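You operate a simulated robot arm through the tools that you are given. There is no shell and no other tool.

The job below is to be done with a simulated robot arm. You get a single attempt, and the scene is never put back.

Task
Rinse pump four's line with water into the bucket, then switch off.
Fine: press the water key first, run 0.6 to 2.5 litres and hang the nozzle back on its hook before you switch off.

Only the result counts: the job must be done as asked and must still hold three seconds after the hand-in. Knocking over, shifting, dropping, spilling or breaking anything else fails it.

Robot
A 7-joint arm with a fingered hand, fixed in place. Base frame: the origin is on the floor under the middle of its stand, x ahead of it, y to its left, z up; the work surface is at about z = 280. Readings come in mm, rad, newtons and seconds.
It reaches about 702 mm from its shoulder. Its first joint turns from -2.007 to 2.007 rad. Payload 3.1 kg.
The tool frame sits at the grasp point between the pads (the TCP): z along the fingers, y along the line on which they close. The tips reach 22 mm beyond it. The gripper opens to 112 mm; its body begins 60 mm behind the TCP. The gripper is a hand of 3 fingers: y runs from the thumb to the fingers, the wrist lies at [0, 0, -218] in the tool frame, and closing takes about 1.5 s.
Orientation is told as [roll, pitch, yaw] about the base's x, y, z axes, in that order, counted from this pose: with the fingers straight down and closing along the base's y, the tool's x points along the base's -x, its y along +y and its z along -z.

Tools
- The arm moves only by the tool servo_tool. Its argument "moves" is a list of rows, each an object (a shift or turn left out is 0, a gripper value left out holds the last) with "slide": the shift along the tool's x, y, z in units of 400 mm (1.0 is 400 mm), a list of three; "delta_rot": the turn, a rotation vector about the tool's x, y, z in units of 60 degrees (1.0 is 60 degrees), a list of three; "gripper": the gripper command, from -1 (shut) to 1 (fully open), values between in proportion. In form: [{"slide": [x, y, z], "delta_rot": [rx, ry, rz], "gripper": gripper}, ...]. A call has 1 to 20 rows; each row is the pose to reach, as a shift and turn from the pose commanded when the call began, along the tool's axes at that moment. A call with a number of a shift or a turn outside -1 to 1 is refused whole. Each row takes 0.2 s and may step no farther than 50 mm and 0.15 rad from the row before; otherwise, or with a gripper value out of range, the whole call is refused. A pose out of reach is approached as far as the arm can. The call stops where the force on the tool passes 90 N (or 10 N more than at its start, if that is more) or the arm is blocked; 0.2 s more then pass. Each finger travels about 108 mm/s and halts on what it meets, pressing with about 21 N; the grip force reading is that of the motor and also rises with nothing between the fingers. The clock runs only during rows and for 0.2 s after the last one: add rows that repeat a pose to give the fingers time. The reply holds the time, the measured pose of the TCP, the force on the tool along the base axes, the opening and the grip force, in the units named above and with some noise, with the torque about the TCP (base axes, N m) and any sound that the robot's microphone picked up.
- Cameras (640 x 400 px; columns grow to the right, rows downward): "scene" is fixed at [49, -649.5, 1843.3]; the picture's right is [0.70, -0.71, 0.00], its down [-0.47, -0.46, -0.75] and it looks along [0.54, 0.53, -0.66] (base axes); focal length 370 px, centre (320, 200). "wrist" rides on the gripper at [66, 3, -80] in the tool frame; the picture's right is [-0.05, 1.00, 0.00], its down [-0.77, -0.04, -0.64] and it looks along [-0.64, -0.03, 0.77] (tool axes); focal length 275 px, centre (320, 200).
- camera(camera): a new picture of that camera. The clock stands still meanwhile.
- raise_lower(by): slides the trunk up (or, below 0, down) by that many mm; the arm rides with it, the base frame stays. It gives what a move gives, with no picture.
- preshape(shape): the hand has 3 fingers and takes this shape, open, in about a second: jaw (thumb against the fingers, like two jaws); tri (thumb and two fingers); tip (a fingertip pinch); poke (one finger out to press); point (the index stretched); flat (the hand flat); cup (the hand cupped); fist (a fist). The gripper value then closes the fingers along that shape, each until it touches; the sizes above hold for jaw. It gives what a move gives, with no picture.
- measure_at(camera, pixels): for up to 12 pixels [column, row] of the newest picture of that camera ("zoom" is the newest enlarged one), the place [x, y, z] in the base frame of the surface seen there, good to about 2 mm. The clock stands still meanwhile.
- close_up(camera, box): a new picture of the part [left, top, right, bottom] of that camera's present view, enlarged. The clock stands still meanwhile.
- job_done(): hands the job in; it is judged then, once.

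Leave the gripper open and the arm clear of the work at the hand-in unless told otherwise.

The tools are called after ">>>" by a JSON object that holds its "op" and its "data". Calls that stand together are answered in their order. servo_tool: Moves the arm, as the interface text tells. Its arguments: {"type":"object","properties":{"moves":{"type":"array","items":{"type":"object","properties":{"slide":{"type":"array","items":{"type":"number"}},"delta_rot":{"type":"array","items":{"type":"number"}},"gripper":{"type":"number"}}}}},"required":["moves"]} The other tools are called the same way: raise_lower (by) moves the trunk up or down; preshape (shape) gives the hand a shape; camera (camera) takes a picture; measure_at (camera, pixels) gives the place of the surface under pixels of a picture; close_up (camera, box) takes an enlarged picture of a part of a camera's view; job_done () hands the job in.

At the start:

```text
t: 0.0
eef_pos: [359.8, -56.8, 1466.1]
tool_rot: [-0.001, 0.0, 0.0]
contact_force: [0.6, -0.6, -0.7]
torque: [-0.02, -0.03, 0.03]
finger_gap: 112.1
gripper_force: 0.0
shape: jaw
trunk travel left (down, up): [-925.0, 65.0]
```

scene: 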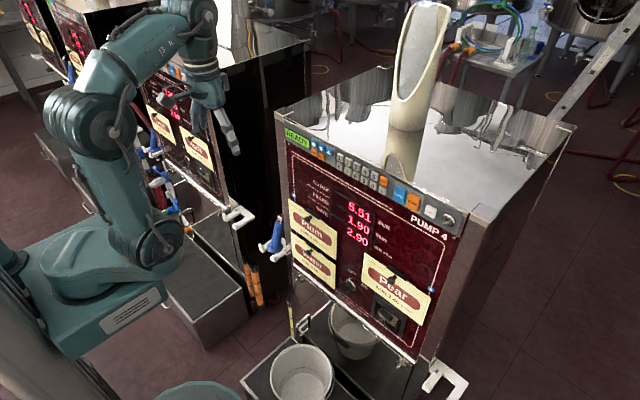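
wrist: 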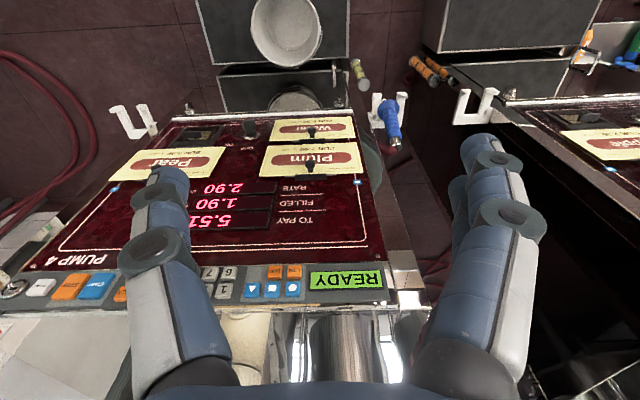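

I see pump 4 at the centre of the scene picture, with a key strip along the top, labels Plum, Water and Pear, a blue nozzle near (272,238) and buckets near (302,375). I'll take enlarged pictures to read the panel.

>>> {"op": "close_up", "data": {"camera": "scene", "box": [270, 110, 470, 235]}}

>>> {"op": "close_up", "data": {"camera": "scene", "box": [240, 190, 480, 340]}}

>>> {"op": "close_up", "data": {"camera": "scene", "box": [220, 250, 476, 400]}}

>>> {"op": "close_up", "data": {"camera": "wrist", "box": [0, 80, 420, 320]}}

```text
3.20 times, centred on (370, 172) of scene
```

zoom: 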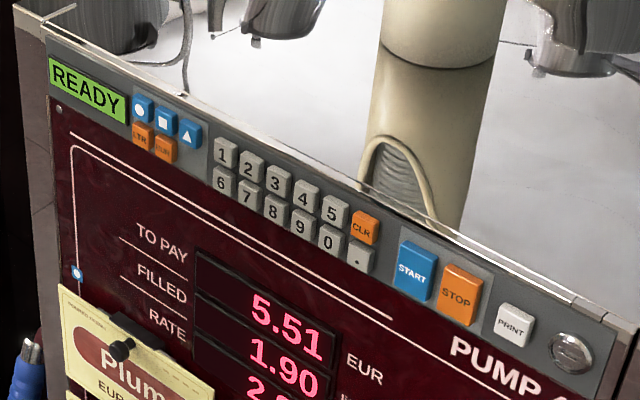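

```text
2.67 times, centred on (360, 265) of scene
```

zoom: 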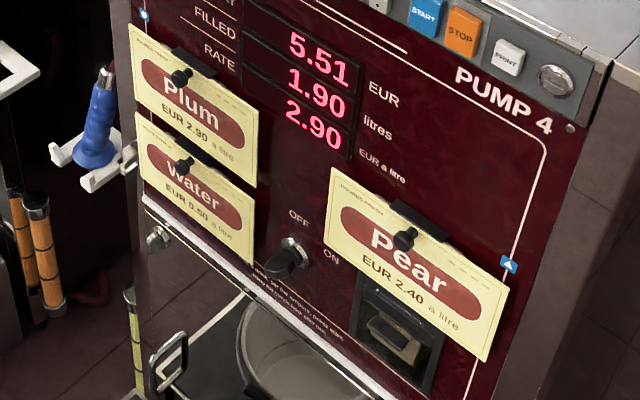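

```text
2.50 times, centred on (348, 325) of scene
```

zoom: 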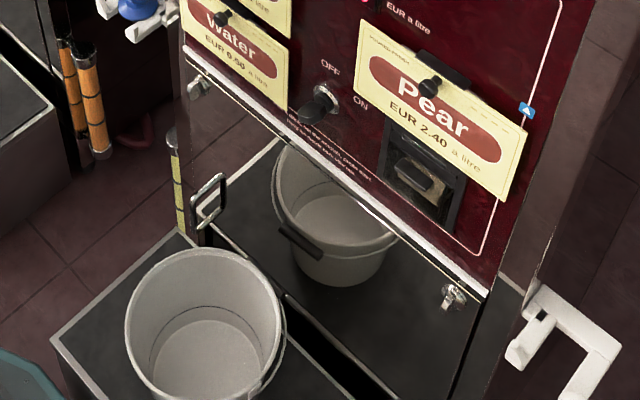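

```text
1.52 times, centred on (210, 200) of wrist
```

zoom: 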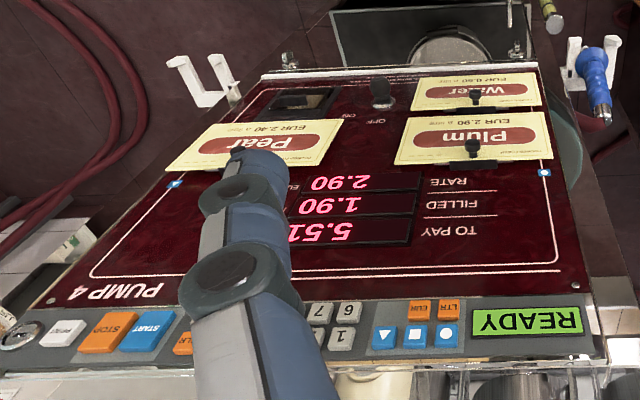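

The panel has circle, square and triangle keys, START and STOP, an OFF/ON lever and a small instruction text. I'll zoom in more on the text, the tags and the nozzle.

>>> {"op": "close_up", "data": {"camera": "scene", "box": [325, 270, 405, 320]}}

>>> {"op": "close_up", "data": {"camera": "scene", "box": [282, 180, 346, 220]}}

>>> {"op": "close_up", "data": {"camera": "scene", "box": [245, 200, 341, 260]}}

>>> {"op": "close_up", "data": {"camera": "scene", "box": [280, 125, 344, 165]}}

>>> {"op": "close_up", "data": {"camera": "scene", "box": [360, 250, 456, 310]}}

>>> {"op": "close_up", "data": {"camera": "wrist", "box": [240, 80, 440, 205]}}

>>> {"op": "close_up", "data": {"camera": "scene", "box": [230, 270, 358, 350]}}

```text
8.00 times, centred on (365, 295) of scene
```

zoom: 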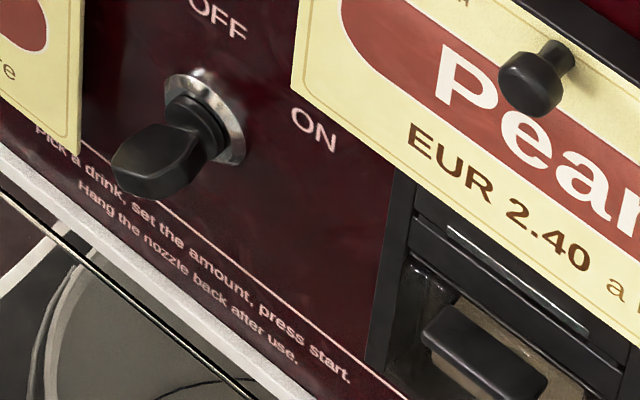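

```text
10.00 times, centred on (314, 200) of scene
```

zoom: 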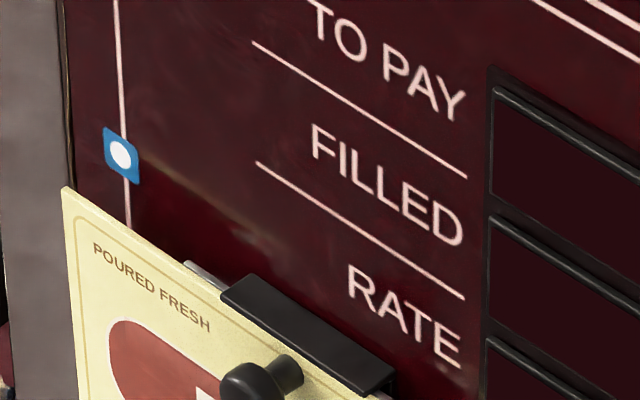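

```text
6.67 times, centred on (293, 230) of scene
```

zoom: 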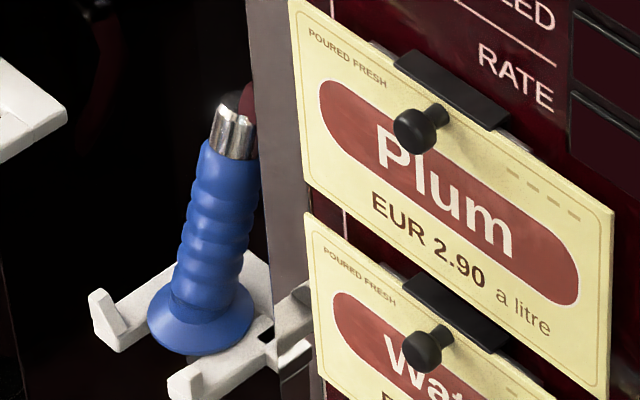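

```text
10.00 times, centred on (312, 145) of scene
```

zoom: 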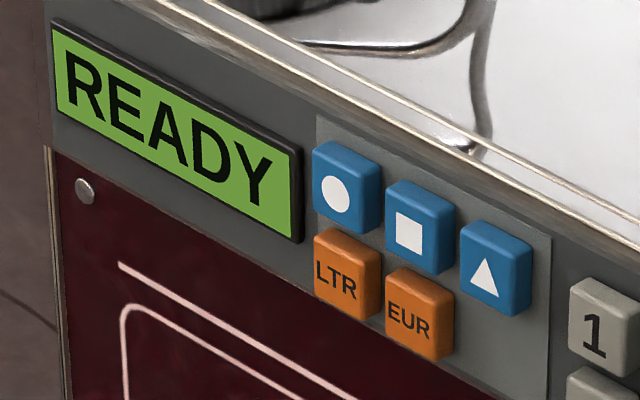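

```text
6.67 times, centred on (408, 280) of scene
```

zoom: 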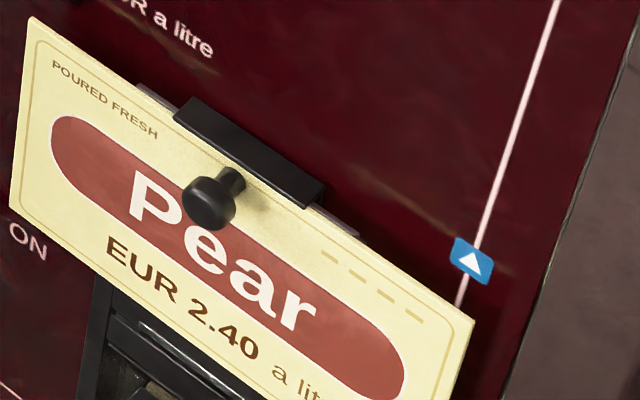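

```text
3.20 times, centred on (340, 142) of wrist
```

zoom: 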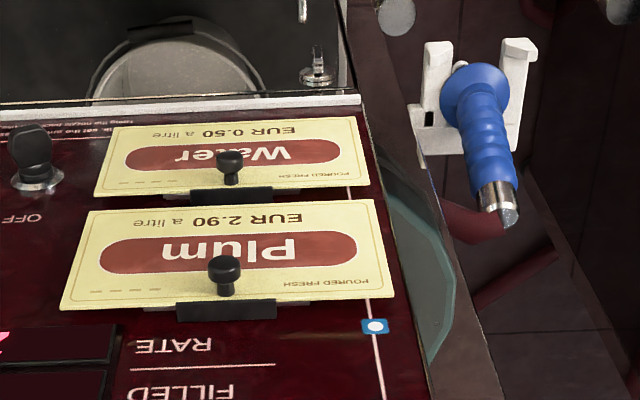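

```text
5.00 times, centred on (294, 310) of scene
```

zoom: 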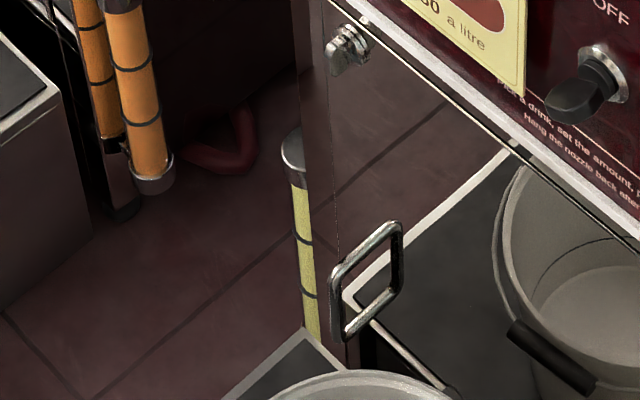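

The instruction reads "Pick a drink, set the amount, press start. Hang the nozzle back after use." The circle tag belongs to Plum and the triangle tag to Pear, so Water should be the square. I'll measure positions in the scene picture: keys, lever, nozzle, hook, bucket and panel corners.

>>> {"op": "camera", "data": {"camera": "scene"}}

>>> {"op": "measure_at", "data": {"camera": "scene", "pixels": [[272, 238], [278, 218], [268, 245], [302, 375], [302, 350], [354, 330], [347, 286], [318, 143], [321, 148], [328, 151], [400, 194], [414, 202]]}}

>>> {"op": "camera", "data": {"camera": "wrist"}}

>>> {"op": "measure_at", "data": {"camera": "wrist", "pixels": [[287, 30], [297, 98], [388, 110], [397, 140], [377, 98], [404, 95], [250, 128], [60, 50], [273, 290], [290, 290], [252, 290], [210, 285]]}}

```text
taken
```

scene: 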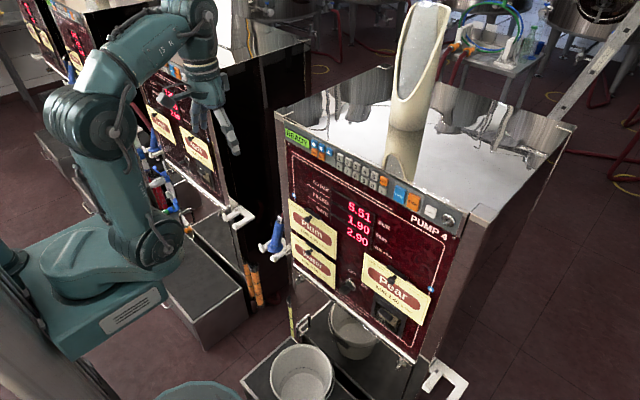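

```text
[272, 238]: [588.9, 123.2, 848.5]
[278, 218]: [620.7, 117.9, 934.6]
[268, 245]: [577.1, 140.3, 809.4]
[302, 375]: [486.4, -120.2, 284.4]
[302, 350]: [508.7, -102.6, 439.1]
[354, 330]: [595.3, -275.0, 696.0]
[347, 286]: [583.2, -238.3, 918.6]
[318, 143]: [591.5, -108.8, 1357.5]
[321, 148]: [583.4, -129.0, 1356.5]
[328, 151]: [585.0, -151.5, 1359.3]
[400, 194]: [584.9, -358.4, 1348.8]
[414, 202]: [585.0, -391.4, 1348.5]
```

```text
taken
```

wrist: 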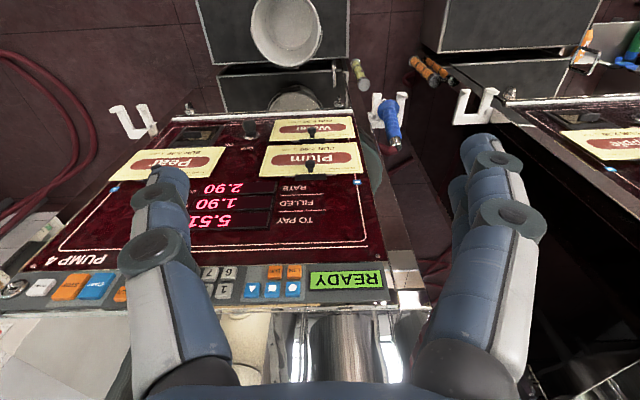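

```text
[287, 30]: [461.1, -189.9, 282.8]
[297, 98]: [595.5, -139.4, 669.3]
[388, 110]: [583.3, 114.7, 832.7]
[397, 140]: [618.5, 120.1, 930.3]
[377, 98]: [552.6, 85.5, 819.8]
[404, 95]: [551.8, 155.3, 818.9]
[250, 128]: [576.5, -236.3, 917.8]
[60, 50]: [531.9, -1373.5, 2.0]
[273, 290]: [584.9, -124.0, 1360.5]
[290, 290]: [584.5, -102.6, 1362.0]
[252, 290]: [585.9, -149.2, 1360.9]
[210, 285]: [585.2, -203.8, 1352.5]
```

The second bucket shows up on the plane x≈595, so it is a reflection in the polished lower front. The real bucket stands on the tray at z≈283. Next I'll zoom in on the nozzle, the hose, the bucket rim and the area around them.

>>> {"op": "close_up", "data": {"camera": "wrist", "box": [350, 70, 446, 160]}}

>>> {"op": "close_up", "data": {"camera": "scene", "box": [240, 195, 320, 265]}}

>>> {"op": "close_up", "data": {"camera": "wrist", "box": [190, 0, 450, 160]}}

>>> {"op": "close_up", "data": {"camera": "scene", "box": [120, 90, 320, 250]}}

```text
4.44 times, centred on (398, 115) of wrist
```

zoom: 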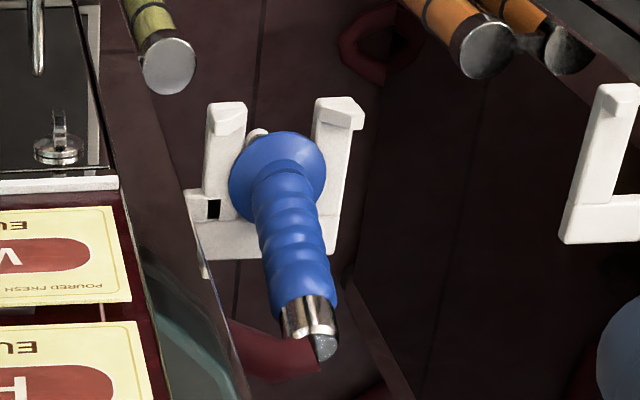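

```text
5.71 times, centred on (280, 230) of scene
```

zoom: 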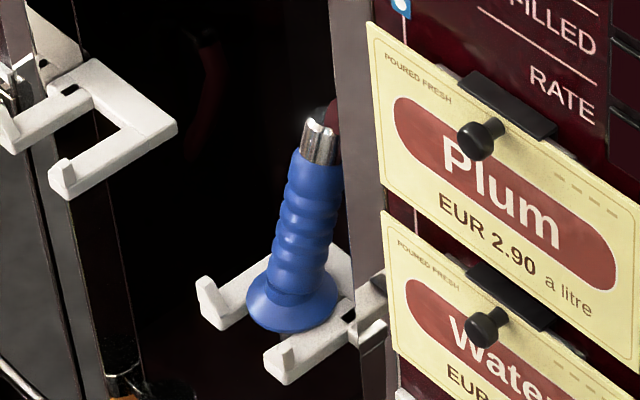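

```text
2.46 times, centred on (320, 80) of wrist
```

zoom: 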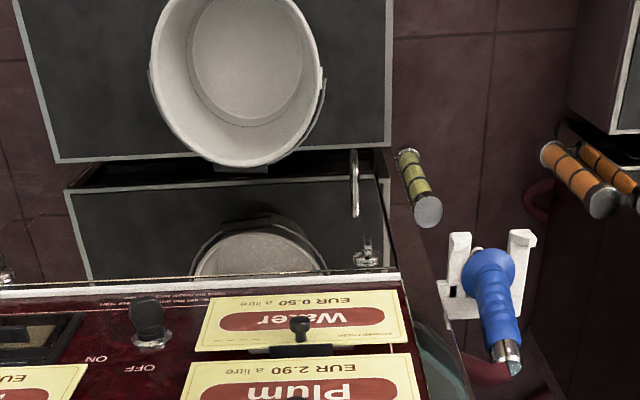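

```text
2.50 times, centred on (220, 170) of scene
```

zoom: 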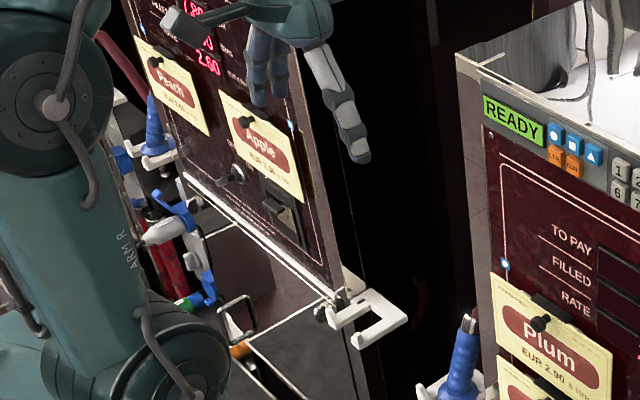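

The hose joins the nozzle at the silver top end, and the flange rests on the hook's prongs with the spout below. Now I'll measure the arm's joints and the bucket rim to plan within reach.

>>> {"op": "measure_at", "data": {"camera": "scene", "pixels": [[60, 310], [155, 240], [75, 110], [190, 30], [205, 90], [20, 330], [302, 345], [333, 378], [268, 375], [122, 305], [60, 240], [442, 380]]}}

>>> {"op": "measure_at", "data": {"camera": "wrist", "pixels": [[287, 65], [252, 30], [322, 30], [287, 2], [359, 75], [430, 70], [338, 75], [380, 95], [345, 60], [205, 60], [214, 110], [350, 55]]}}

```text
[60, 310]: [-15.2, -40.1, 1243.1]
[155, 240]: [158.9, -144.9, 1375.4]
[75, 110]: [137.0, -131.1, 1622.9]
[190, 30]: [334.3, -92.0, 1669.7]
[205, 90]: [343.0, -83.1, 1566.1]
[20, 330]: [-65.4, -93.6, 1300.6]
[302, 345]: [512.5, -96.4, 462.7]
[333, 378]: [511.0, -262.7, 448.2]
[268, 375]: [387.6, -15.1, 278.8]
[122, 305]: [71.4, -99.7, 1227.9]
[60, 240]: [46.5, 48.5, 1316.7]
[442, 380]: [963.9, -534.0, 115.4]
```

```text
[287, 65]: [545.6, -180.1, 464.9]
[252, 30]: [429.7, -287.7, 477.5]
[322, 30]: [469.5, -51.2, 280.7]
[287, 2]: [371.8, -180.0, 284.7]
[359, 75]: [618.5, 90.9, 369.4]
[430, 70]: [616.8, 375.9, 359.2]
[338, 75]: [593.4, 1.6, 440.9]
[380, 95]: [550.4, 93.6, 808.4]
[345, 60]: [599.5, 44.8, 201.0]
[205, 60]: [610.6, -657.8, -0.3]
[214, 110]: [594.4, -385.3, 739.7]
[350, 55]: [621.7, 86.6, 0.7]
```

The bucket's rim is centred near (432, -180, 470) with a radius of about 115. The keys are on a vertical front at x≈585. Next I'll set the hand to the poke shape in free space and look at where the finger is.

>>> {"op": "preshape", "data": {"shape": "poke"}}

>>> {"op": "camera", "data": {"camera": "wrist"}}

>>> {"op": "close_up", "data": {"camera": "scene", "box": [160, 40, 288, 160]}}

```text
t: 0.9
eef_pos: [359.5, -56.6, 1468.4]
tool_rot: [0.0, 0.0, 0.001]
contact_force: [-0.5, -0.2, 0.6]
torque: [0.03, -0.04, -0.01]
finger_gap: 0.0
gripper_force: 0.0
shape: poke
trunk travel left (down, up): [-925.0, 65.0]
```

```text
taken
```

wrist: 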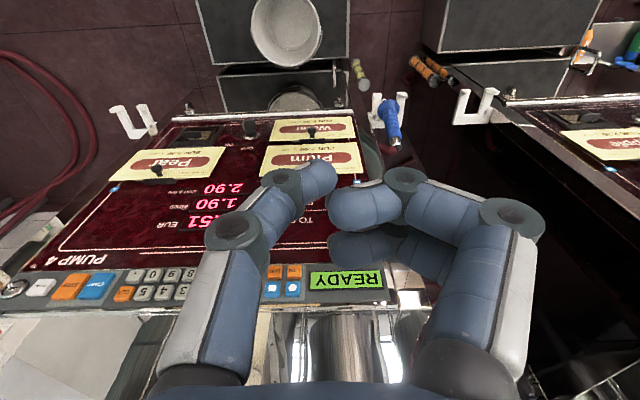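

```text
3.33 times, centred on (224, 100) of scene
```

zoom: 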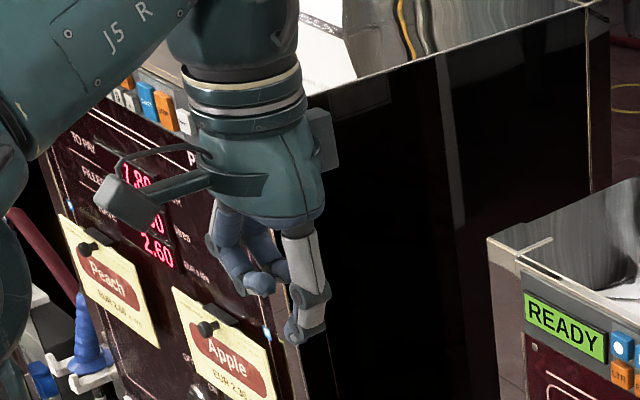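

In the poke shape the thumb reaches out and the two fingers curl up. I'll measure where its tip is.

>>> {"op": "measure_at", "data": {"camera": "wrist", "pixels": [[318, 175], [328, 172], [315, 165], [322, 190], [305, 165], [290, 180], [345, 215], [370, 205], [400, 180], [235, 230], [260, 210], [405, 200]]}}

>>> {"op": "measure_at", "data": {"camera": "scene", "pixels": [[248, 140], [249, 143], [254, 129], [256, 125], [236, 126], [252, 137]]}}

>>> {"op": "close_up", "data": {"camera": "wrist", "box": [180, 140, 480, 320]}}

```text
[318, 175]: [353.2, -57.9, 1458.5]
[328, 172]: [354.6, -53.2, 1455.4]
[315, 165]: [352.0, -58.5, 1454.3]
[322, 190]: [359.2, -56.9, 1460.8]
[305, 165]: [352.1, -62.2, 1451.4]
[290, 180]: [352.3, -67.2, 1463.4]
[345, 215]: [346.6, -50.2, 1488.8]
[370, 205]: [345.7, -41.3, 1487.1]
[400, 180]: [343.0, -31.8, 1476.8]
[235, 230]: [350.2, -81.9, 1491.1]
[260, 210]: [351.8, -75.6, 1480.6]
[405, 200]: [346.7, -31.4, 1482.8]
```

```text
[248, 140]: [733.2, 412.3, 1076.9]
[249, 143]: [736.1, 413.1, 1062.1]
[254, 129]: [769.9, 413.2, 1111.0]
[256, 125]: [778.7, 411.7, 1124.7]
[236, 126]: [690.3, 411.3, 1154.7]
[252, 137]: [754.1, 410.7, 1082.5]
```

```text
2.13 times, centred on (330, 230) of wrist
```

zoom: 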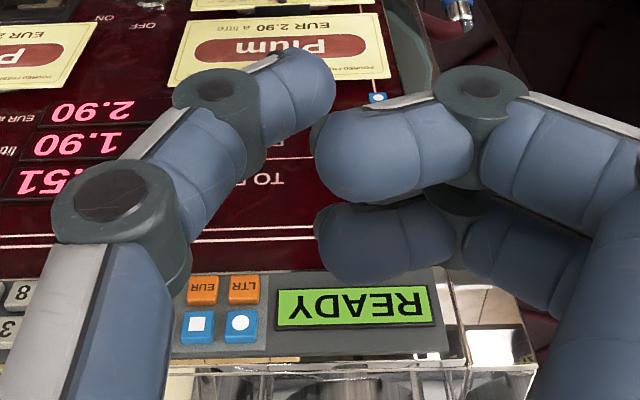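

The thumb tip sits about 20 mm beyond the TCP, nearly on the tool axis. I'll tilt the hand forward by 60° while moving toward the panel, stopping well short of it.

>>> {"op": "servo_tool", "data": {"moves": [{"slide": [-0.04, -0.01, 0.0], "delta_rot": [0, -0.125, 0]}, {"slide": [-0.08, -0.02, 0.0], "delta_rot": [0, -0.25, 0]}, {"slide": [-0.12, -0.03, 0.01], "delta_rot": [0, -0.375, 0]}, {"slide": [-0.16, -0.04, 0.02], "delta_rot": [0, -0.5, 0]}, {"slide": [-0.2, -0.05, 0.03], "delta_rot": [0, -0.625, 0]}, {"slide": [-0.24, -0.06, 0.04], "delta_rot": [0, -0.75, 0]}, {"slide": [-0.28, -0.07, 0.055], "delta_rot": [0, -0.875, 0]}, {"slide": [-0.32, -0.083, 0.07], "delta_rot": [0, -1.0, 0]}]}}

>>> {"op": "camera", "data": {"camera": "scene"}}

>>> {"op": "camera", "data": {"camera": "wrist"}}

```text
t: 2.7
eef_pos: [489.3, -89.6, 1440.2]
tool_rot: [0.0, -1.048, -0.001]
contact_force: [0.7, 0.6, 0.3]
torque: [0.02, 0.0, 0.02]
finger_gap: 0.0
gripper_force: 0.0
shape: poke
trunk travel left (down, up): [-925.0, 65.0]
```

```text
taken
```

scene: 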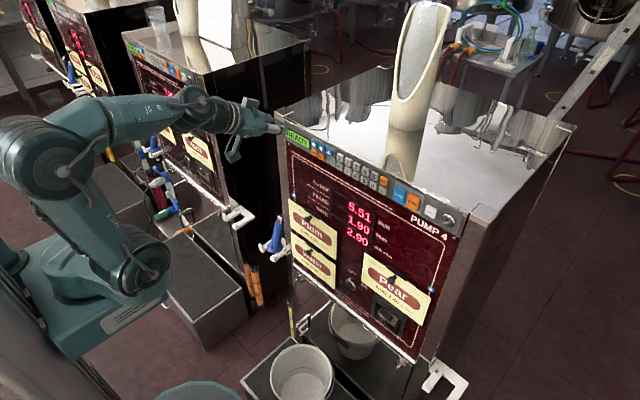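

```text
taken
```

wrist: 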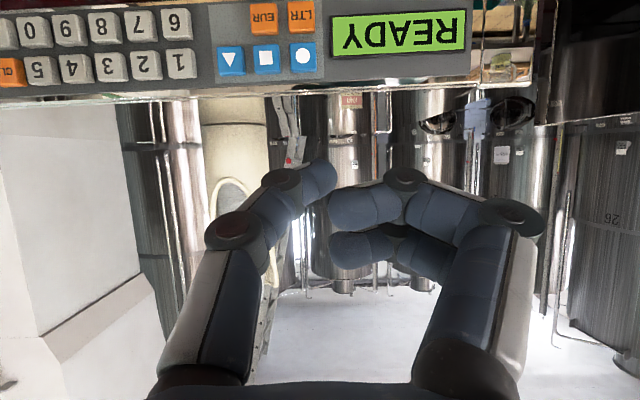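

The READY display and keys are upside-down at the top of the wrist view, with the square key at (266,58). I'll measure the keys precisely from here.

>>> {"op": "measure_at", "data": {"camera": "wrist", "pixels": [[266, 58], [260, 48], [272, 68], [303, 58], [231, 60], [265, 18], [302, 15], [180, 63], [145, 65], [284, 58], [215, 20], [76, 70]]}}

>>> {"op": "measure_at", "data": {"camera": "scene", "pixels": [[400, 194], [398, 198], [414, 202], [329, 151], [321, 148], [314, 144], [322, 157], [314, 153], [384, 178], [383, 188], [341, 158], [430, 212]]}}

>>> {"op": "close_up", "data": {"camera": "wrist", "box": [160, 0, 480, 120]}}

```text
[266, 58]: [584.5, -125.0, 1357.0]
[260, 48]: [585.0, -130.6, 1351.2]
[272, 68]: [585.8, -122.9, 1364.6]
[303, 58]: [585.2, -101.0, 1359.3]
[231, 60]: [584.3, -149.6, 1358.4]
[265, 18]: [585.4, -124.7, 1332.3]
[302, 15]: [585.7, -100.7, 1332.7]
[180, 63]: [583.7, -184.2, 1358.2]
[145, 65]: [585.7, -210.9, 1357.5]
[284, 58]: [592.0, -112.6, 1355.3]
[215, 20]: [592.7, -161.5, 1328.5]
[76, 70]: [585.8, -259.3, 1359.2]
```

```text
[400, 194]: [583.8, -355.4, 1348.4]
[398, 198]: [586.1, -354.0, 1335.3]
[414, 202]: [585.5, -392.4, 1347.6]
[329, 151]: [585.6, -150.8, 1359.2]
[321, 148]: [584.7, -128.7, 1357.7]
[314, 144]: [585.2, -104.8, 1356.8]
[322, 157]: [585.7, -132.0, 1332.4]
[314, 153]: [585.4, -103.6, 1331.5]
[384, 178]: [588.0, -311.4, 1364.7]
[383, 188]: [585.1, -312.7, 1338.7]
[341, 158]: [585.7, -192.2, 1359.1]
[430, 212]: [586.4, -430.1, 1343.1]
```

```text
2.00 times, centred on (320, 60) of wrist
```

zoom: 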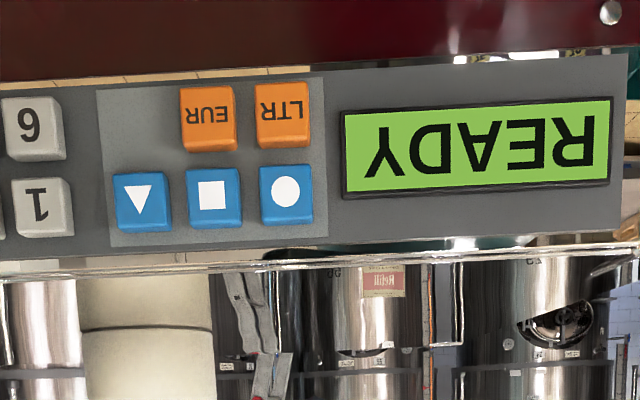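

Key centres are on x≈585 at z≈1358: square at y≈-126 and circle at y≈-101. LTR is at (-101, 1332). Before pressing I'd like to confirm the square tag belongs to Water, so I'll zoom in on the gap between the Plum and Water cards.

>>> {"op": "close_up", "data": {"camera": "scene", "box": [280, 195, 344, 295]}}

>>> {"op": "close_up", "data": {"camera": "scene", "box": [284, 225, 316, 250]}}

>>> {"op": "measure_at", "data": {"camera": "scene", "pixels": [[294, 196], [290, 202], [291, 220], [292, 228], [293, 236], [336, 232], [335, 258], [294, 258], [334, 287], [310, 217], [311, 249], [432, 290]]}}

```text
4.00 times, centred on (312, 245) of scene
```

zoom: 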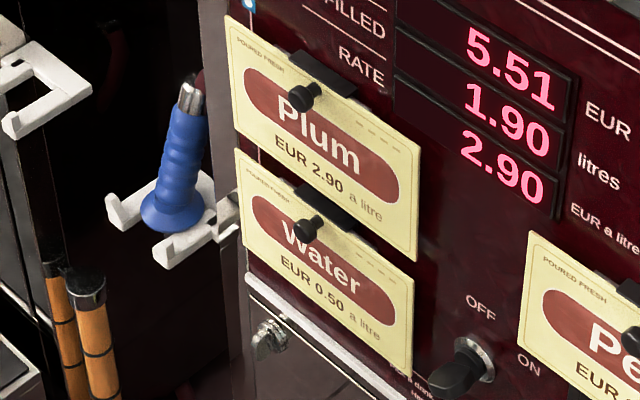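

```text
16.00 times, centred on (300, 238) of scene
```

zoom: 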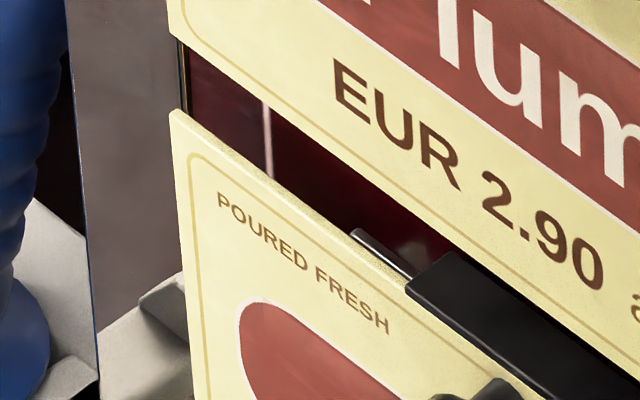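

```text
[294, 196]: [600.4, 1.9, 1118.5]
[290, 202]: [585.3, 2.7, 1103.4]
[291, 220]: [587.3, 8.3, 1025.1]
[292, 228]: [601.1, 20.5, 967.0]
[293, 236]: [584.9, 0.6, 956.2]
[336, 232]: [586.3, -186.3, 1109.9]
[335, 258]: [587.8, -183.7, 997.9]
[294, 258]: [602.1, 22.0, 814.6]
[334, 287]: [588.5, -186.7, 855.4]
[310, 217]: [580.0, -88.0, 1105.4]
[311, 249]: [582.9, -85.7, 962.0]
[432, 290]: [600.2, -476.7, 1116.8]
```

Plum's bottom edge hides the spot where the square tag should be, at about z≈971. I'll lower the trunk by 500 mm, with the hand still clear of the panel, so the wrist camera can look in under the Plum card and also see the nozzle.

>>> {"op": "raise_lower", "data": {"by": -500}}

>>> {"op": "camera", "data": {"camera": "wrist"}}

>>> {"op": "camera", "data": {"camera": "scene"}}

```text
refused: -500 is not a number from -400 to 400
```

```text
taken
```

wrist: 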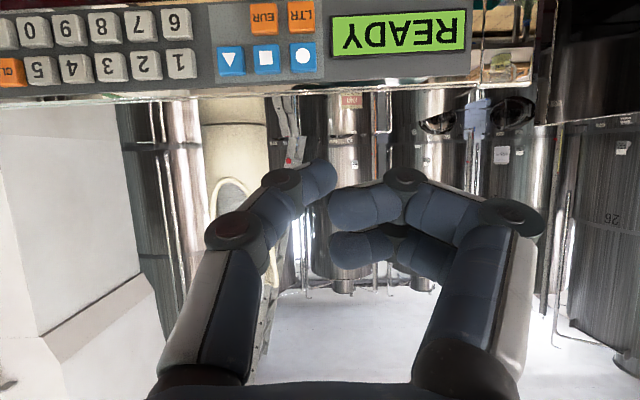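

```text
taken
```

scene: 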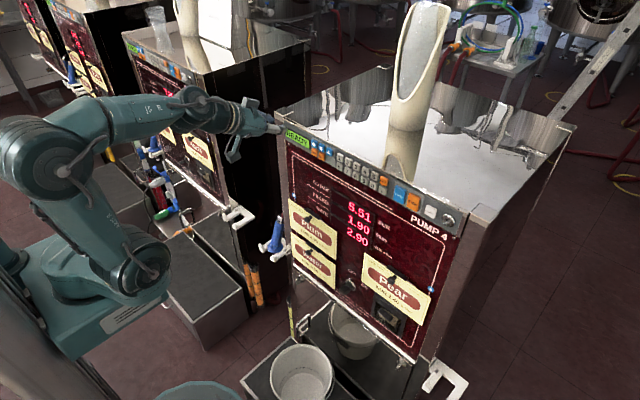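

The -500 was refused because each call takes at most 400 mm. I'll lower in two steps of 250 mm.

>>> {"op": "raise_lower", "data": {"by": -250}}

>>> {"op": "raise_lower", "data": {"by": -250}}

>>> {"op": "camera", "data": {"camera": "wrist"}}

>>> {"op": "camera", "data": {"camera": "scene"}}

```text
t: 5.3
eef_pos: [488.7, -90.1, 1190.5]
tool_rot: [0.0, -1.047, 0.001]
contact_force: [-0.7, 0.2, 0.3]
torque: [-0.03, 0.01, -0.02]
finger_gap: 0.0
gripper_force: 0.0
shape: poke
trunk travel left (down, up): [-675.0, 315.0]
```

```text
t: 7.9
eef_pos: [489.4, -90.4, 940.2]
tool_rot: [0.0, -1.048, 0.001]
contact_force: [-0.5, -0.2, 0.1]
torque: [-0.01, -0.04, -0.01]
finger_gap: 0.0
gripper_force: 0.0
shape: poke
trunk travel left (down, up): [-425.0, 565.0]
```

```text
taken
```

wrist: 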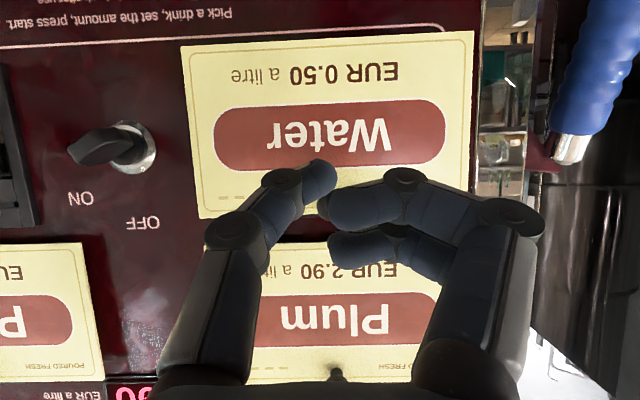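

```text
taken
```

scene: 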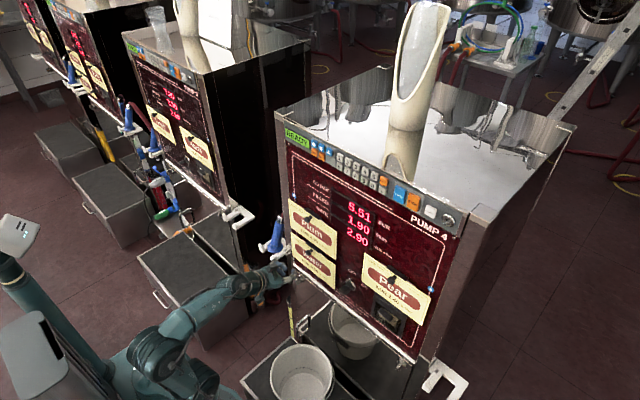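

The curled fingers cover the spot where the tag would be, around (460,225). I'll slide 110 mm to the right (-y) to uncover it.

>>> {"op": "servo_tool", "data": {"moves": [{"slide": [0, -0.1, 0]}, {"slide": [0, -0.2, 0]}, {"slide": [0, -0.275, 0]}]}}

>>> {"op": "camera", "data": {"camera": "wrist"}}

>>> {"op": "close_up", "data": {"camera": "wrist", "box": [480, 130, 640, 300]}}

```text
t: 8.7
eef_pos: [487.7, -199.4, 939.5]
tool_rot: [0.001, -1.047, -0.003]
contact_force: [-0.7, -0.7, -0.4]
torque: [0.0, -0.02, 0.02]
finger_gap: 0.1
gripper_force: 0.1
shape: poke
trunk travel left (down, up): [-425.0, 565.0]
```

```text
taken
```

wrist: 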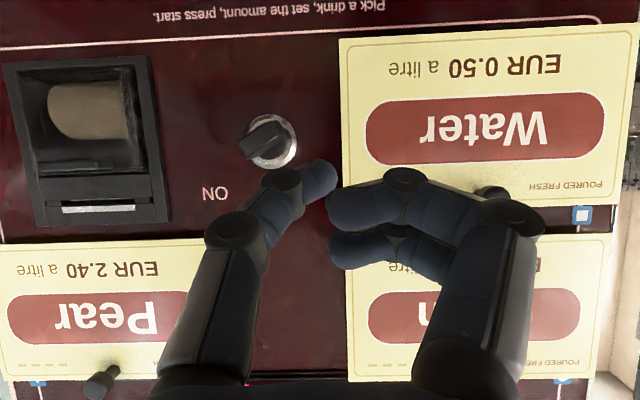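

```text
2.35 times, centred on (560, 215) of wrist
```

zoom: 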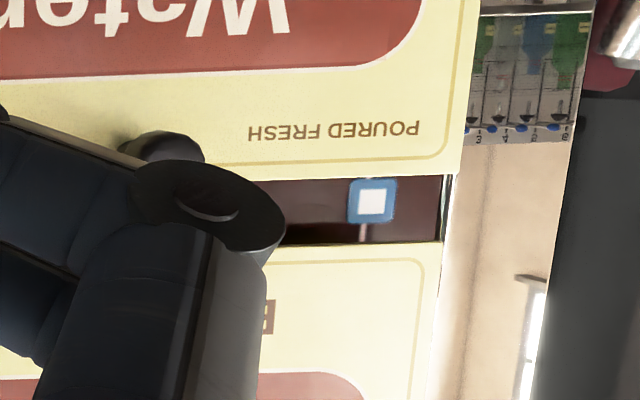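

Confirmed: the square tag sits right above the Water card, so the square key is water. I'll raise the trunk back up to press it.

>>> {"op": "raise_lower", "data": {"by": 250}}

>>> {"op": "raise_lower", "data": {"by": 200}}

```text
t: 11.2
eef_pos: [487.8, -199.0, 1190.2]
tool_rot: [0.0, -1.047, -0.001]
contact_force: [0.3, 0.0, 0.2]
torque: [0.0, 0.02, -0.02]
finger_gap: 0.0
gripper_force: 0.1
shape: poke
trunk travel left (down, up): [-675.0, 315.0]
```

```text
t: 13.4
eef_pos: [487.1, -200.2, 1390.8]
tool_rot: [0.0, -1.046, 0.0]
contact_force: [1.0, 0.5, 0.3]
torque: [0.03, -0.01, 0.01]
finger_gap: 0.0
gripper_force: 0.0
shape: poke
trunk travel left (down, up): [-875.0, 115.0]
```

I'm at z≈1391. I'll turn the hand the last 30° to horizontal and move it in front of the square key, about 45 mm short of it.

>>> {"op": "servo_tool", "data": {"moves": [{"slide": [0.007, 0.045, 0.027], "delta_rot": [0, -0.125, 0]}, {"slide": [0.014, 0.09, 0.054], "delta_rot": [0, -0.25, 0]}, {"slide": [0.022, 0.135, 0.08], "delta_rot": [0, -0.375, 0]}, {"slide": [0.029, 0.1825, 0.109], "delta_rot": [0, -0.5, 0]}, {"slide": [0.029, 0.1825, 0.109], "delta_rot": [0, -0.5, 0]}]}}

>>> {"op": "camera", "data": {"camera": "wrist"}}

>>> {"op": "close_up", "data": {"camera": "scene", "box": [230, 90, 390, 190]}}

```text
t: 14.6
eef_pos: [516.0, -124.9, 1351.9]
tool_rot: [1.837, -1.57, -1.838]
contact_force: [0.1, 0.3, 0.9]
torque: [-0.02, 0.03, 0.01]
finger_gap: 0.0
gripper_force: 0.0
shape: poke
out of reach, approached as far as the arm can: row 1, 2, 3
trunk travel left (down, up): [-875.0, 115.0]
```

```text
taken
```

wrist: 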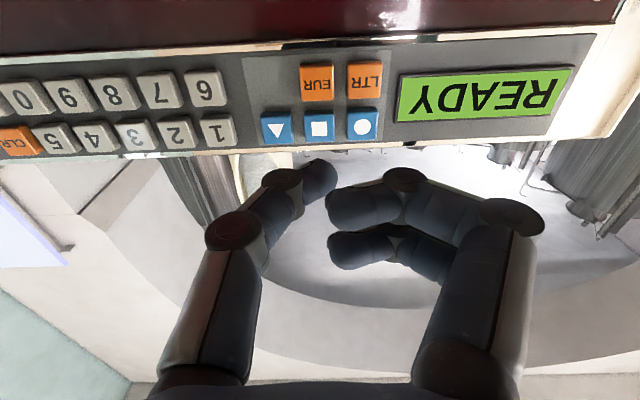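

```text
4.00 times, centred on (310, 140) of scene
```

zoom: 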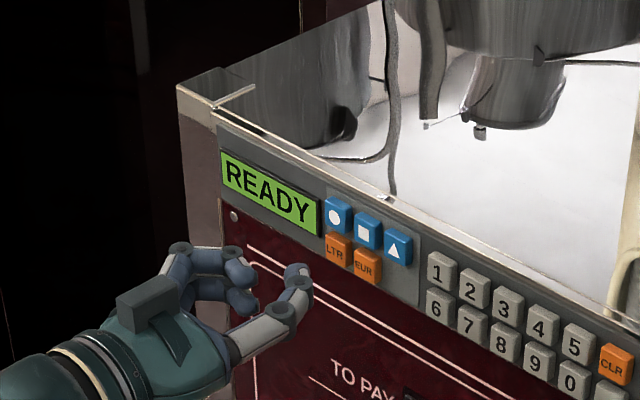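

The hand is now level and the square key shows at (318,128). I'll measure the thumb tip and the key from this picture so I can line them up.

>>> {"op": "measure_at", "data": {"camera": "wrist", "pixels": [[320, 163], [328, 172], [318, 175], [310, 168], [330, 182], [318, 128], [272, 130], [362, 126], [334, 160]]}}

>>> {"op": "measure_at", "data": {"camera": "zoom", "pixels": [[297, 268], [305, 270], [308, 285], [298, 290], [310, 275], [275, 310]]}}

>>> {"op": "close_up", "data": {"camera": "wrist", "box": [240, 100, 400, 240]}}

```text
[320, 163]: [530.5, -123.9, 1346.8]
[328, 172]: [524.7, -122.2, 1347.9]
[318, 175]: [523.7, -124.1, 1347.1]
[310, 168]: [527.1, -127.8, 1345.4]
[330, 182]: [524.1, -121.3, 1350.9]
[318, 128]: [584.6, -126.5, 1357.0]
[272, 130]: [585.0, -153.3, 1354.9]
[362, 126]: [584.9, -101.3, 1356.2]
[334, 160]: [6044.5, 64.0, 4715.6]
```

```text
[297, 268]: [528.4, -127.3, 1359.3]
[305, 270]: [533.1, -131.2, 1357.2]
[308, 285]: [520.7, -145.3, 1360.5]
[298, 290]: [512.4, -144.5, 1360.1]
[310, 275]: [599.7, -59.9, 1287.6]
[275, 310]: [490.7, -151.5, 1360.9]
```

```text
2.86 times, centred on (320, 170) of wrist
```

zoom: 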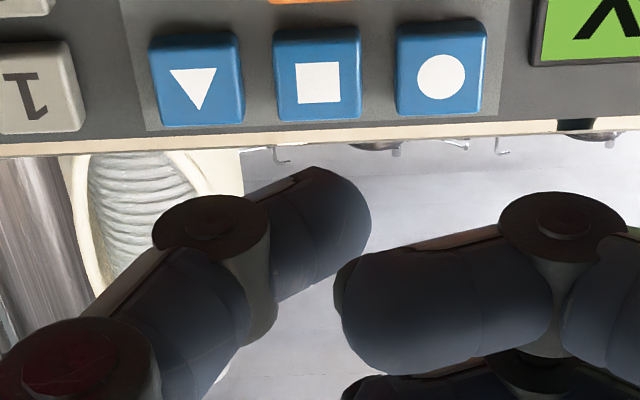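

The thumb tip is near (538, -125, 1353) and the square key at (585, -126.5, 1357). I'll raise the tip about 5 mm and advance 40 mm, stopping just short of contact.

>>> {"op": "servo_tool", "data": {"moves": [{"slide": [-0.0125, -0.004, 0.0]}, {"slide": [-0.0125, -0.004, 0.05]}, {"slide": [-0.0125, -0.004, 0.1]}, {"slide": [-0.0125, -0.004, 0.1]}]}}

>>> {"op": "camera", "data": {"camera": "wrist"}}

>>> {"op": "close_up", "data": {"camera": "scene", "box": [280, 120, 360, 170]}}

```text
t: 15.6
eef_pos: [559.6, -128.5, 1363.1]
tool_rot: [3.0, -1.57, -3.002]
contact_force: [0.1, -0.1, -0.6]
torque: [-0.01, 0.0, -0.01]
finger_gap: 0.0
gripper_force: 0.1
shape: poke
trunk travel left (down, up): [-875.0, 115.0]
```

```text
taken
```

wrist: 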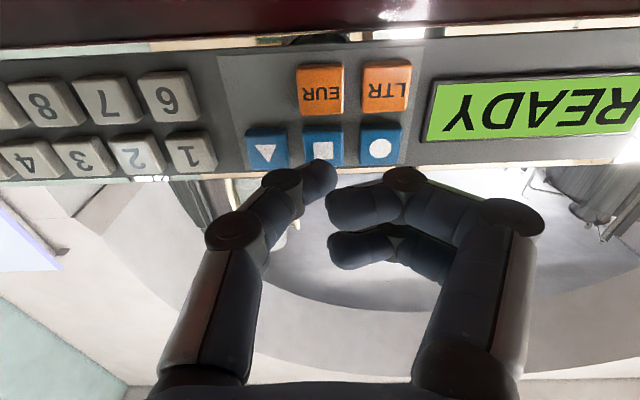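

```text
8.00 times, centred on (320, 145) of scene
```

zoom: 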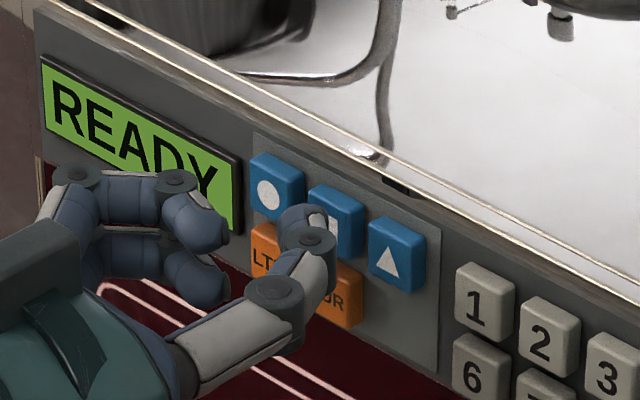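

The thumb tip is about 3 mm off the key and some 6 mm too high (TCP z=1363). I'll lower it 6 mm and then press forward in small steps.

>>> {"op": "servo_tool", "data": {"moves": [{"slide": [0.0145, 0.0025, 0.0]}, {"slide": [0.0145, 0.0025, 0.005]}, {"slide": [0.0145, 0.0025, 0.01]}, {"slide": [0.0145, 0.0025, 0.01]}]}}

>>> {"op": "close_up", "data": {"camera": "scene", "box": [280, 120, 360, 170]}}

>>> {"op": "camera", "data": {"camera": "wrist"}}

```text
t: 16.6
eef_pos: [565.3, -126.7, 1357.5]
tool_rot: [2.608, -1.572, -2.609]
contact_force: [-0.5, -0.2, 0.6]
torque: [-0.02, 0.01, 0.01]
finger_gap: 0.3
gripper_force: 0.0
shape: poke
trunk travel left (down, up): [-875.0, 115.0]
```

```text
8.00 times, centred on (320, 145) of scene
```

zoom: 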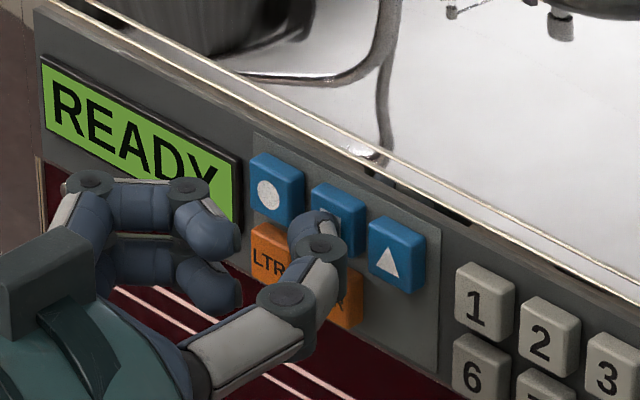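

```text
taken
```

wrist: 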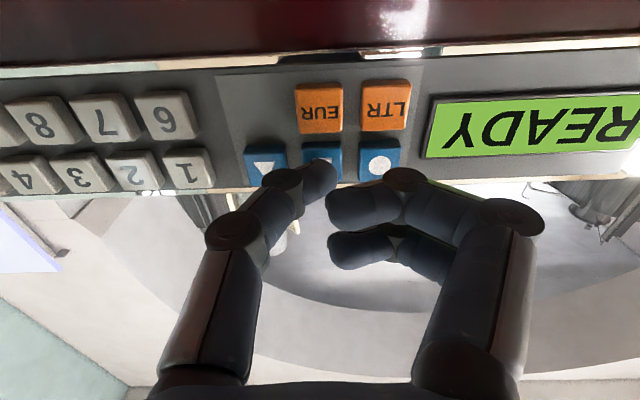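

There's no contact force yet and the tip is lined up on the square. I'll press on in 2 mm steps.

>>> {"op": "servo_tool", "data": {"moves": [{"slide": [0.0, 0.0, 0.005]}, {"slide": [0.0, 0.0, 0.01]}, {"slide": [0.0, 0.0, 0.01]}]}}

>>> {"op": "close_up", "data": {"camera": "scene", "box": [280, 120, 408, 240]}}

```text
t: 17.4
eef_pos: [568.1, -126.2, 1356.1]
tool_rot: [2.25, -1.57, -2.253]
contact_force: [-3.3, -0.5, -1.4]
torque: [0.01, -0.04, -0.04]
finger_gap: 0.0
gripper_force: 0.0
shape: poke
trunk travel left (down, up): [-875.0, 115.0]
heard: click
```

```text
3.33 times, centred on (344, 180) of scene
```

zoom: 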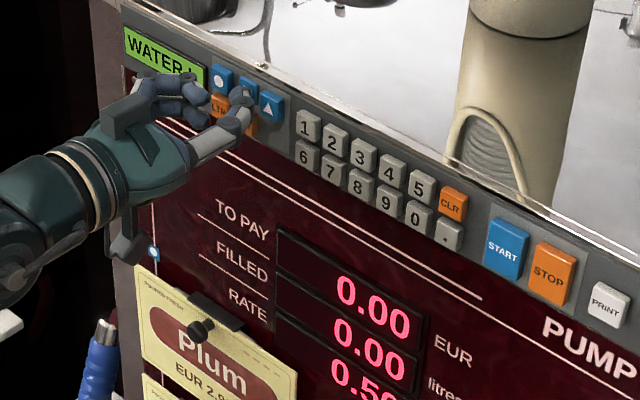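

A click: the display now starts with "WATER", the totals are zeroed and the rate is 0.5x. I'll back off 25 mm and read the display.

>>> {"op": "servo_tool", "data": {"moves": [{"slide": [0.0, 0.0, -0.03]}, {"slide": [0.0, 0.0, -0.0625]}, {"slide": [0.0, 0.0, -0.0625]}]}}

>>> {"op": "camera", "data": {"camera": "wrist"}}

>>> {"op": "close_up", "data": {"camera": "scene", "box": [275, 120, 435, 260]}}

>>> {"op": "close_up", "data": {"camera": "wrist", "box": [380, 50, 620, 200]}}

```text
t: 18.2
eef_pos: [542.5, -127.6, 1358.7]
tool_rot: [1.591, -1.57, -1.592]
contact_force: [0.8, -0.5, 0.0]
torque: [0.03, 0.02, 0.01]
finger_gap: 0.0
gripper_force: 0.1
shape: poke
trunk travel left (down, up): [-875.0, 115.0]
```

```text
taken
```

wrist: 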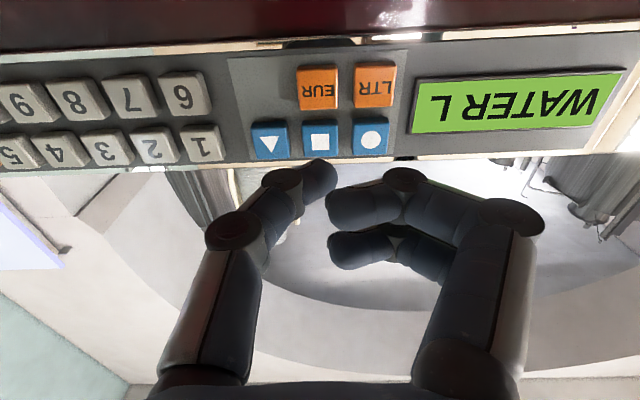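

```text
2.86 times, centred on (355, 190) of scene
```

zoom: 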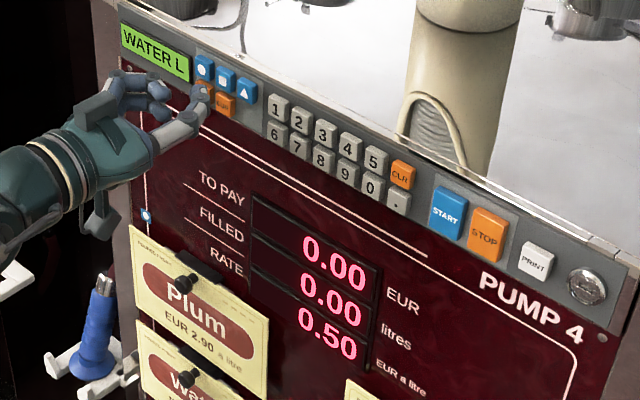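

```text
2.67 times, centred on (500, 125) of wrist
```

zoom: 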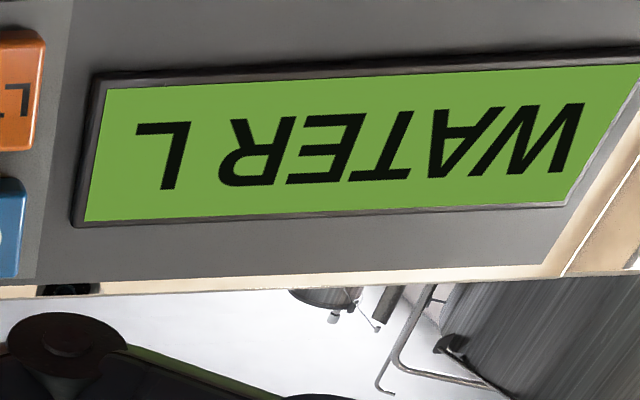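

The display reads "WATER L": water is selected in litres and it wants an amount, with the rate at 0.50. I'll locate the "1" key, near (203,143), to preset 1 litre.

>>> {"op": "measure_at", "data": {"camera": "wrist", "pixels": [[203, 143], [185, 130], [218, 155], [190, 155], [214, 130], [320, 138], [155, 145]]}}

>>> {"op": "close_up", "data": {"camera": "wrist", "box": [130, 60, 290, 200]}}

```text
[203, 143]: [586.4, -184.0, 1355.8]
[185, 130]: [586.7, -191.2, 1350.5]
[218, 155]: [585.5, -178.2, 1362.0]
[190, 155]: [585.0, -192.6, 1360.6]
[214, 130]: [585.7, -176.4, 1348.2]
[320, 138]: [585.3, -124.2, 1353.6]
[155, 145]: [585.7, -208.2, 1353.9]
```

```text
2.86 times, centred on (210, 130) of wrist
```

zoom: 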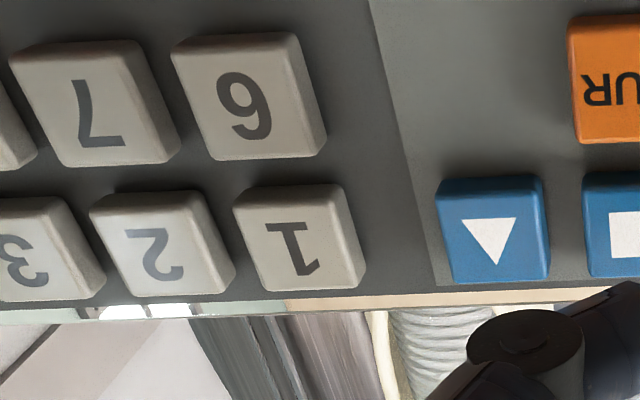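

The "1" key is centred near (585, -185, 1356.5). I'll slide 58 mm to the right and press it in small steps.

>>> {"op": "servo_tool", "data": {"moves": [{"slide": [0.0, -0.075, 0.0]}, {"slide": [0.0, -0.146, 0.0]}, {"slide": [0.0, -0.146, 0.0]}, {"slide": [0.0, -0.146, 0.04]}, {"slide": [0.0, -0.146, 0.055]}, {"slide": [0.0, -0.146, 0.06]}, {"slide": [0.0, -0.146, 0.065]}, {"slide": [0.0, -0.146, 0.065]}]}}

>>> {"op": "close_up", "data": {"camera": "scene", "box": [275, 120, 435, 260]}}

```text
t: 20.0
eef_pos: [567.2, -185.8, 1357.9]
tool_rot: [2.729, -1.569, -2.729]
contact_force: [-3.5, -1.3, -0.8]
torque: [-0.01, 0.02, 0.01]
finger_gap: 0.1
gripper_force: 0.0
shape: poke
trunk travel left (down, up): [-875.0, 115.0]
heard: click
```

```text
2.86 times, centred on (355, 190) of scene
```

zoom: 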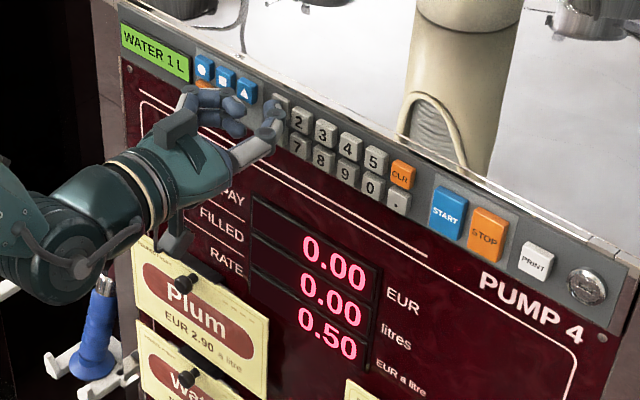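

The display now reads "WATER 1 L", so the preset is set. I won't press START while the nozzle hangs away from the bucket. I'll back off and go down for a close look at the nozzle.

>>> {"op": "servo_tool", "data": {"moves": [{"slide": [0.0, 0.0, -0.05]}, {"slide": [0.0, 0.05, -0.1], "delta_rot": [0, 0.125, 0]}, {"slide": [0.0, 0.15, -0.15], "delta_rot": [0, 0.25, 0]}, {"slide": [0.0, 0.25, -0.18], "delta_rot": [0, 0.375, 0]}, {"slide": [0.0, 0.35, -0.2], "delta_rot": [0, 0.5, 0]}, {"slide": [0.0, 0.45, -0.22], "delta_rot": [0, 0.5, 0]}, {"slide": [0.0, 0.45, -0.22], "delta_rot": [0, 0.5, 0]}]}}

>>> {"op": "close_up", "data": {"camera": "scene", "box": [275, 120, 435, 260]}}

```text
t: 21.6
eef_pos: [478.0, -12.4, 1344.5]
tool_rot: [0.003, -1.046, -0.001]
contact_force: [0.2, 0.2, -0.8]
torque: [0.04, 0.03, 0.02]
finger_gap: 0.1
gripper_force: 0.1
shape: poke
out of reach, approached as far as the arm can: row 5, 6, 7
trunk travel left (down, up): [-875.0, 115.0]
```

```text
2.86 times, centred on (355, 190) of scene
```

zoom: 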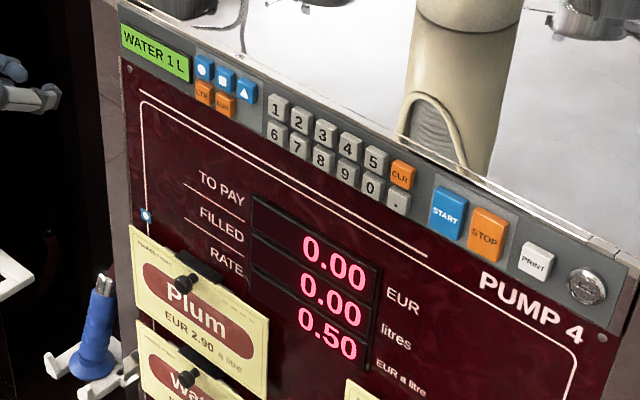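

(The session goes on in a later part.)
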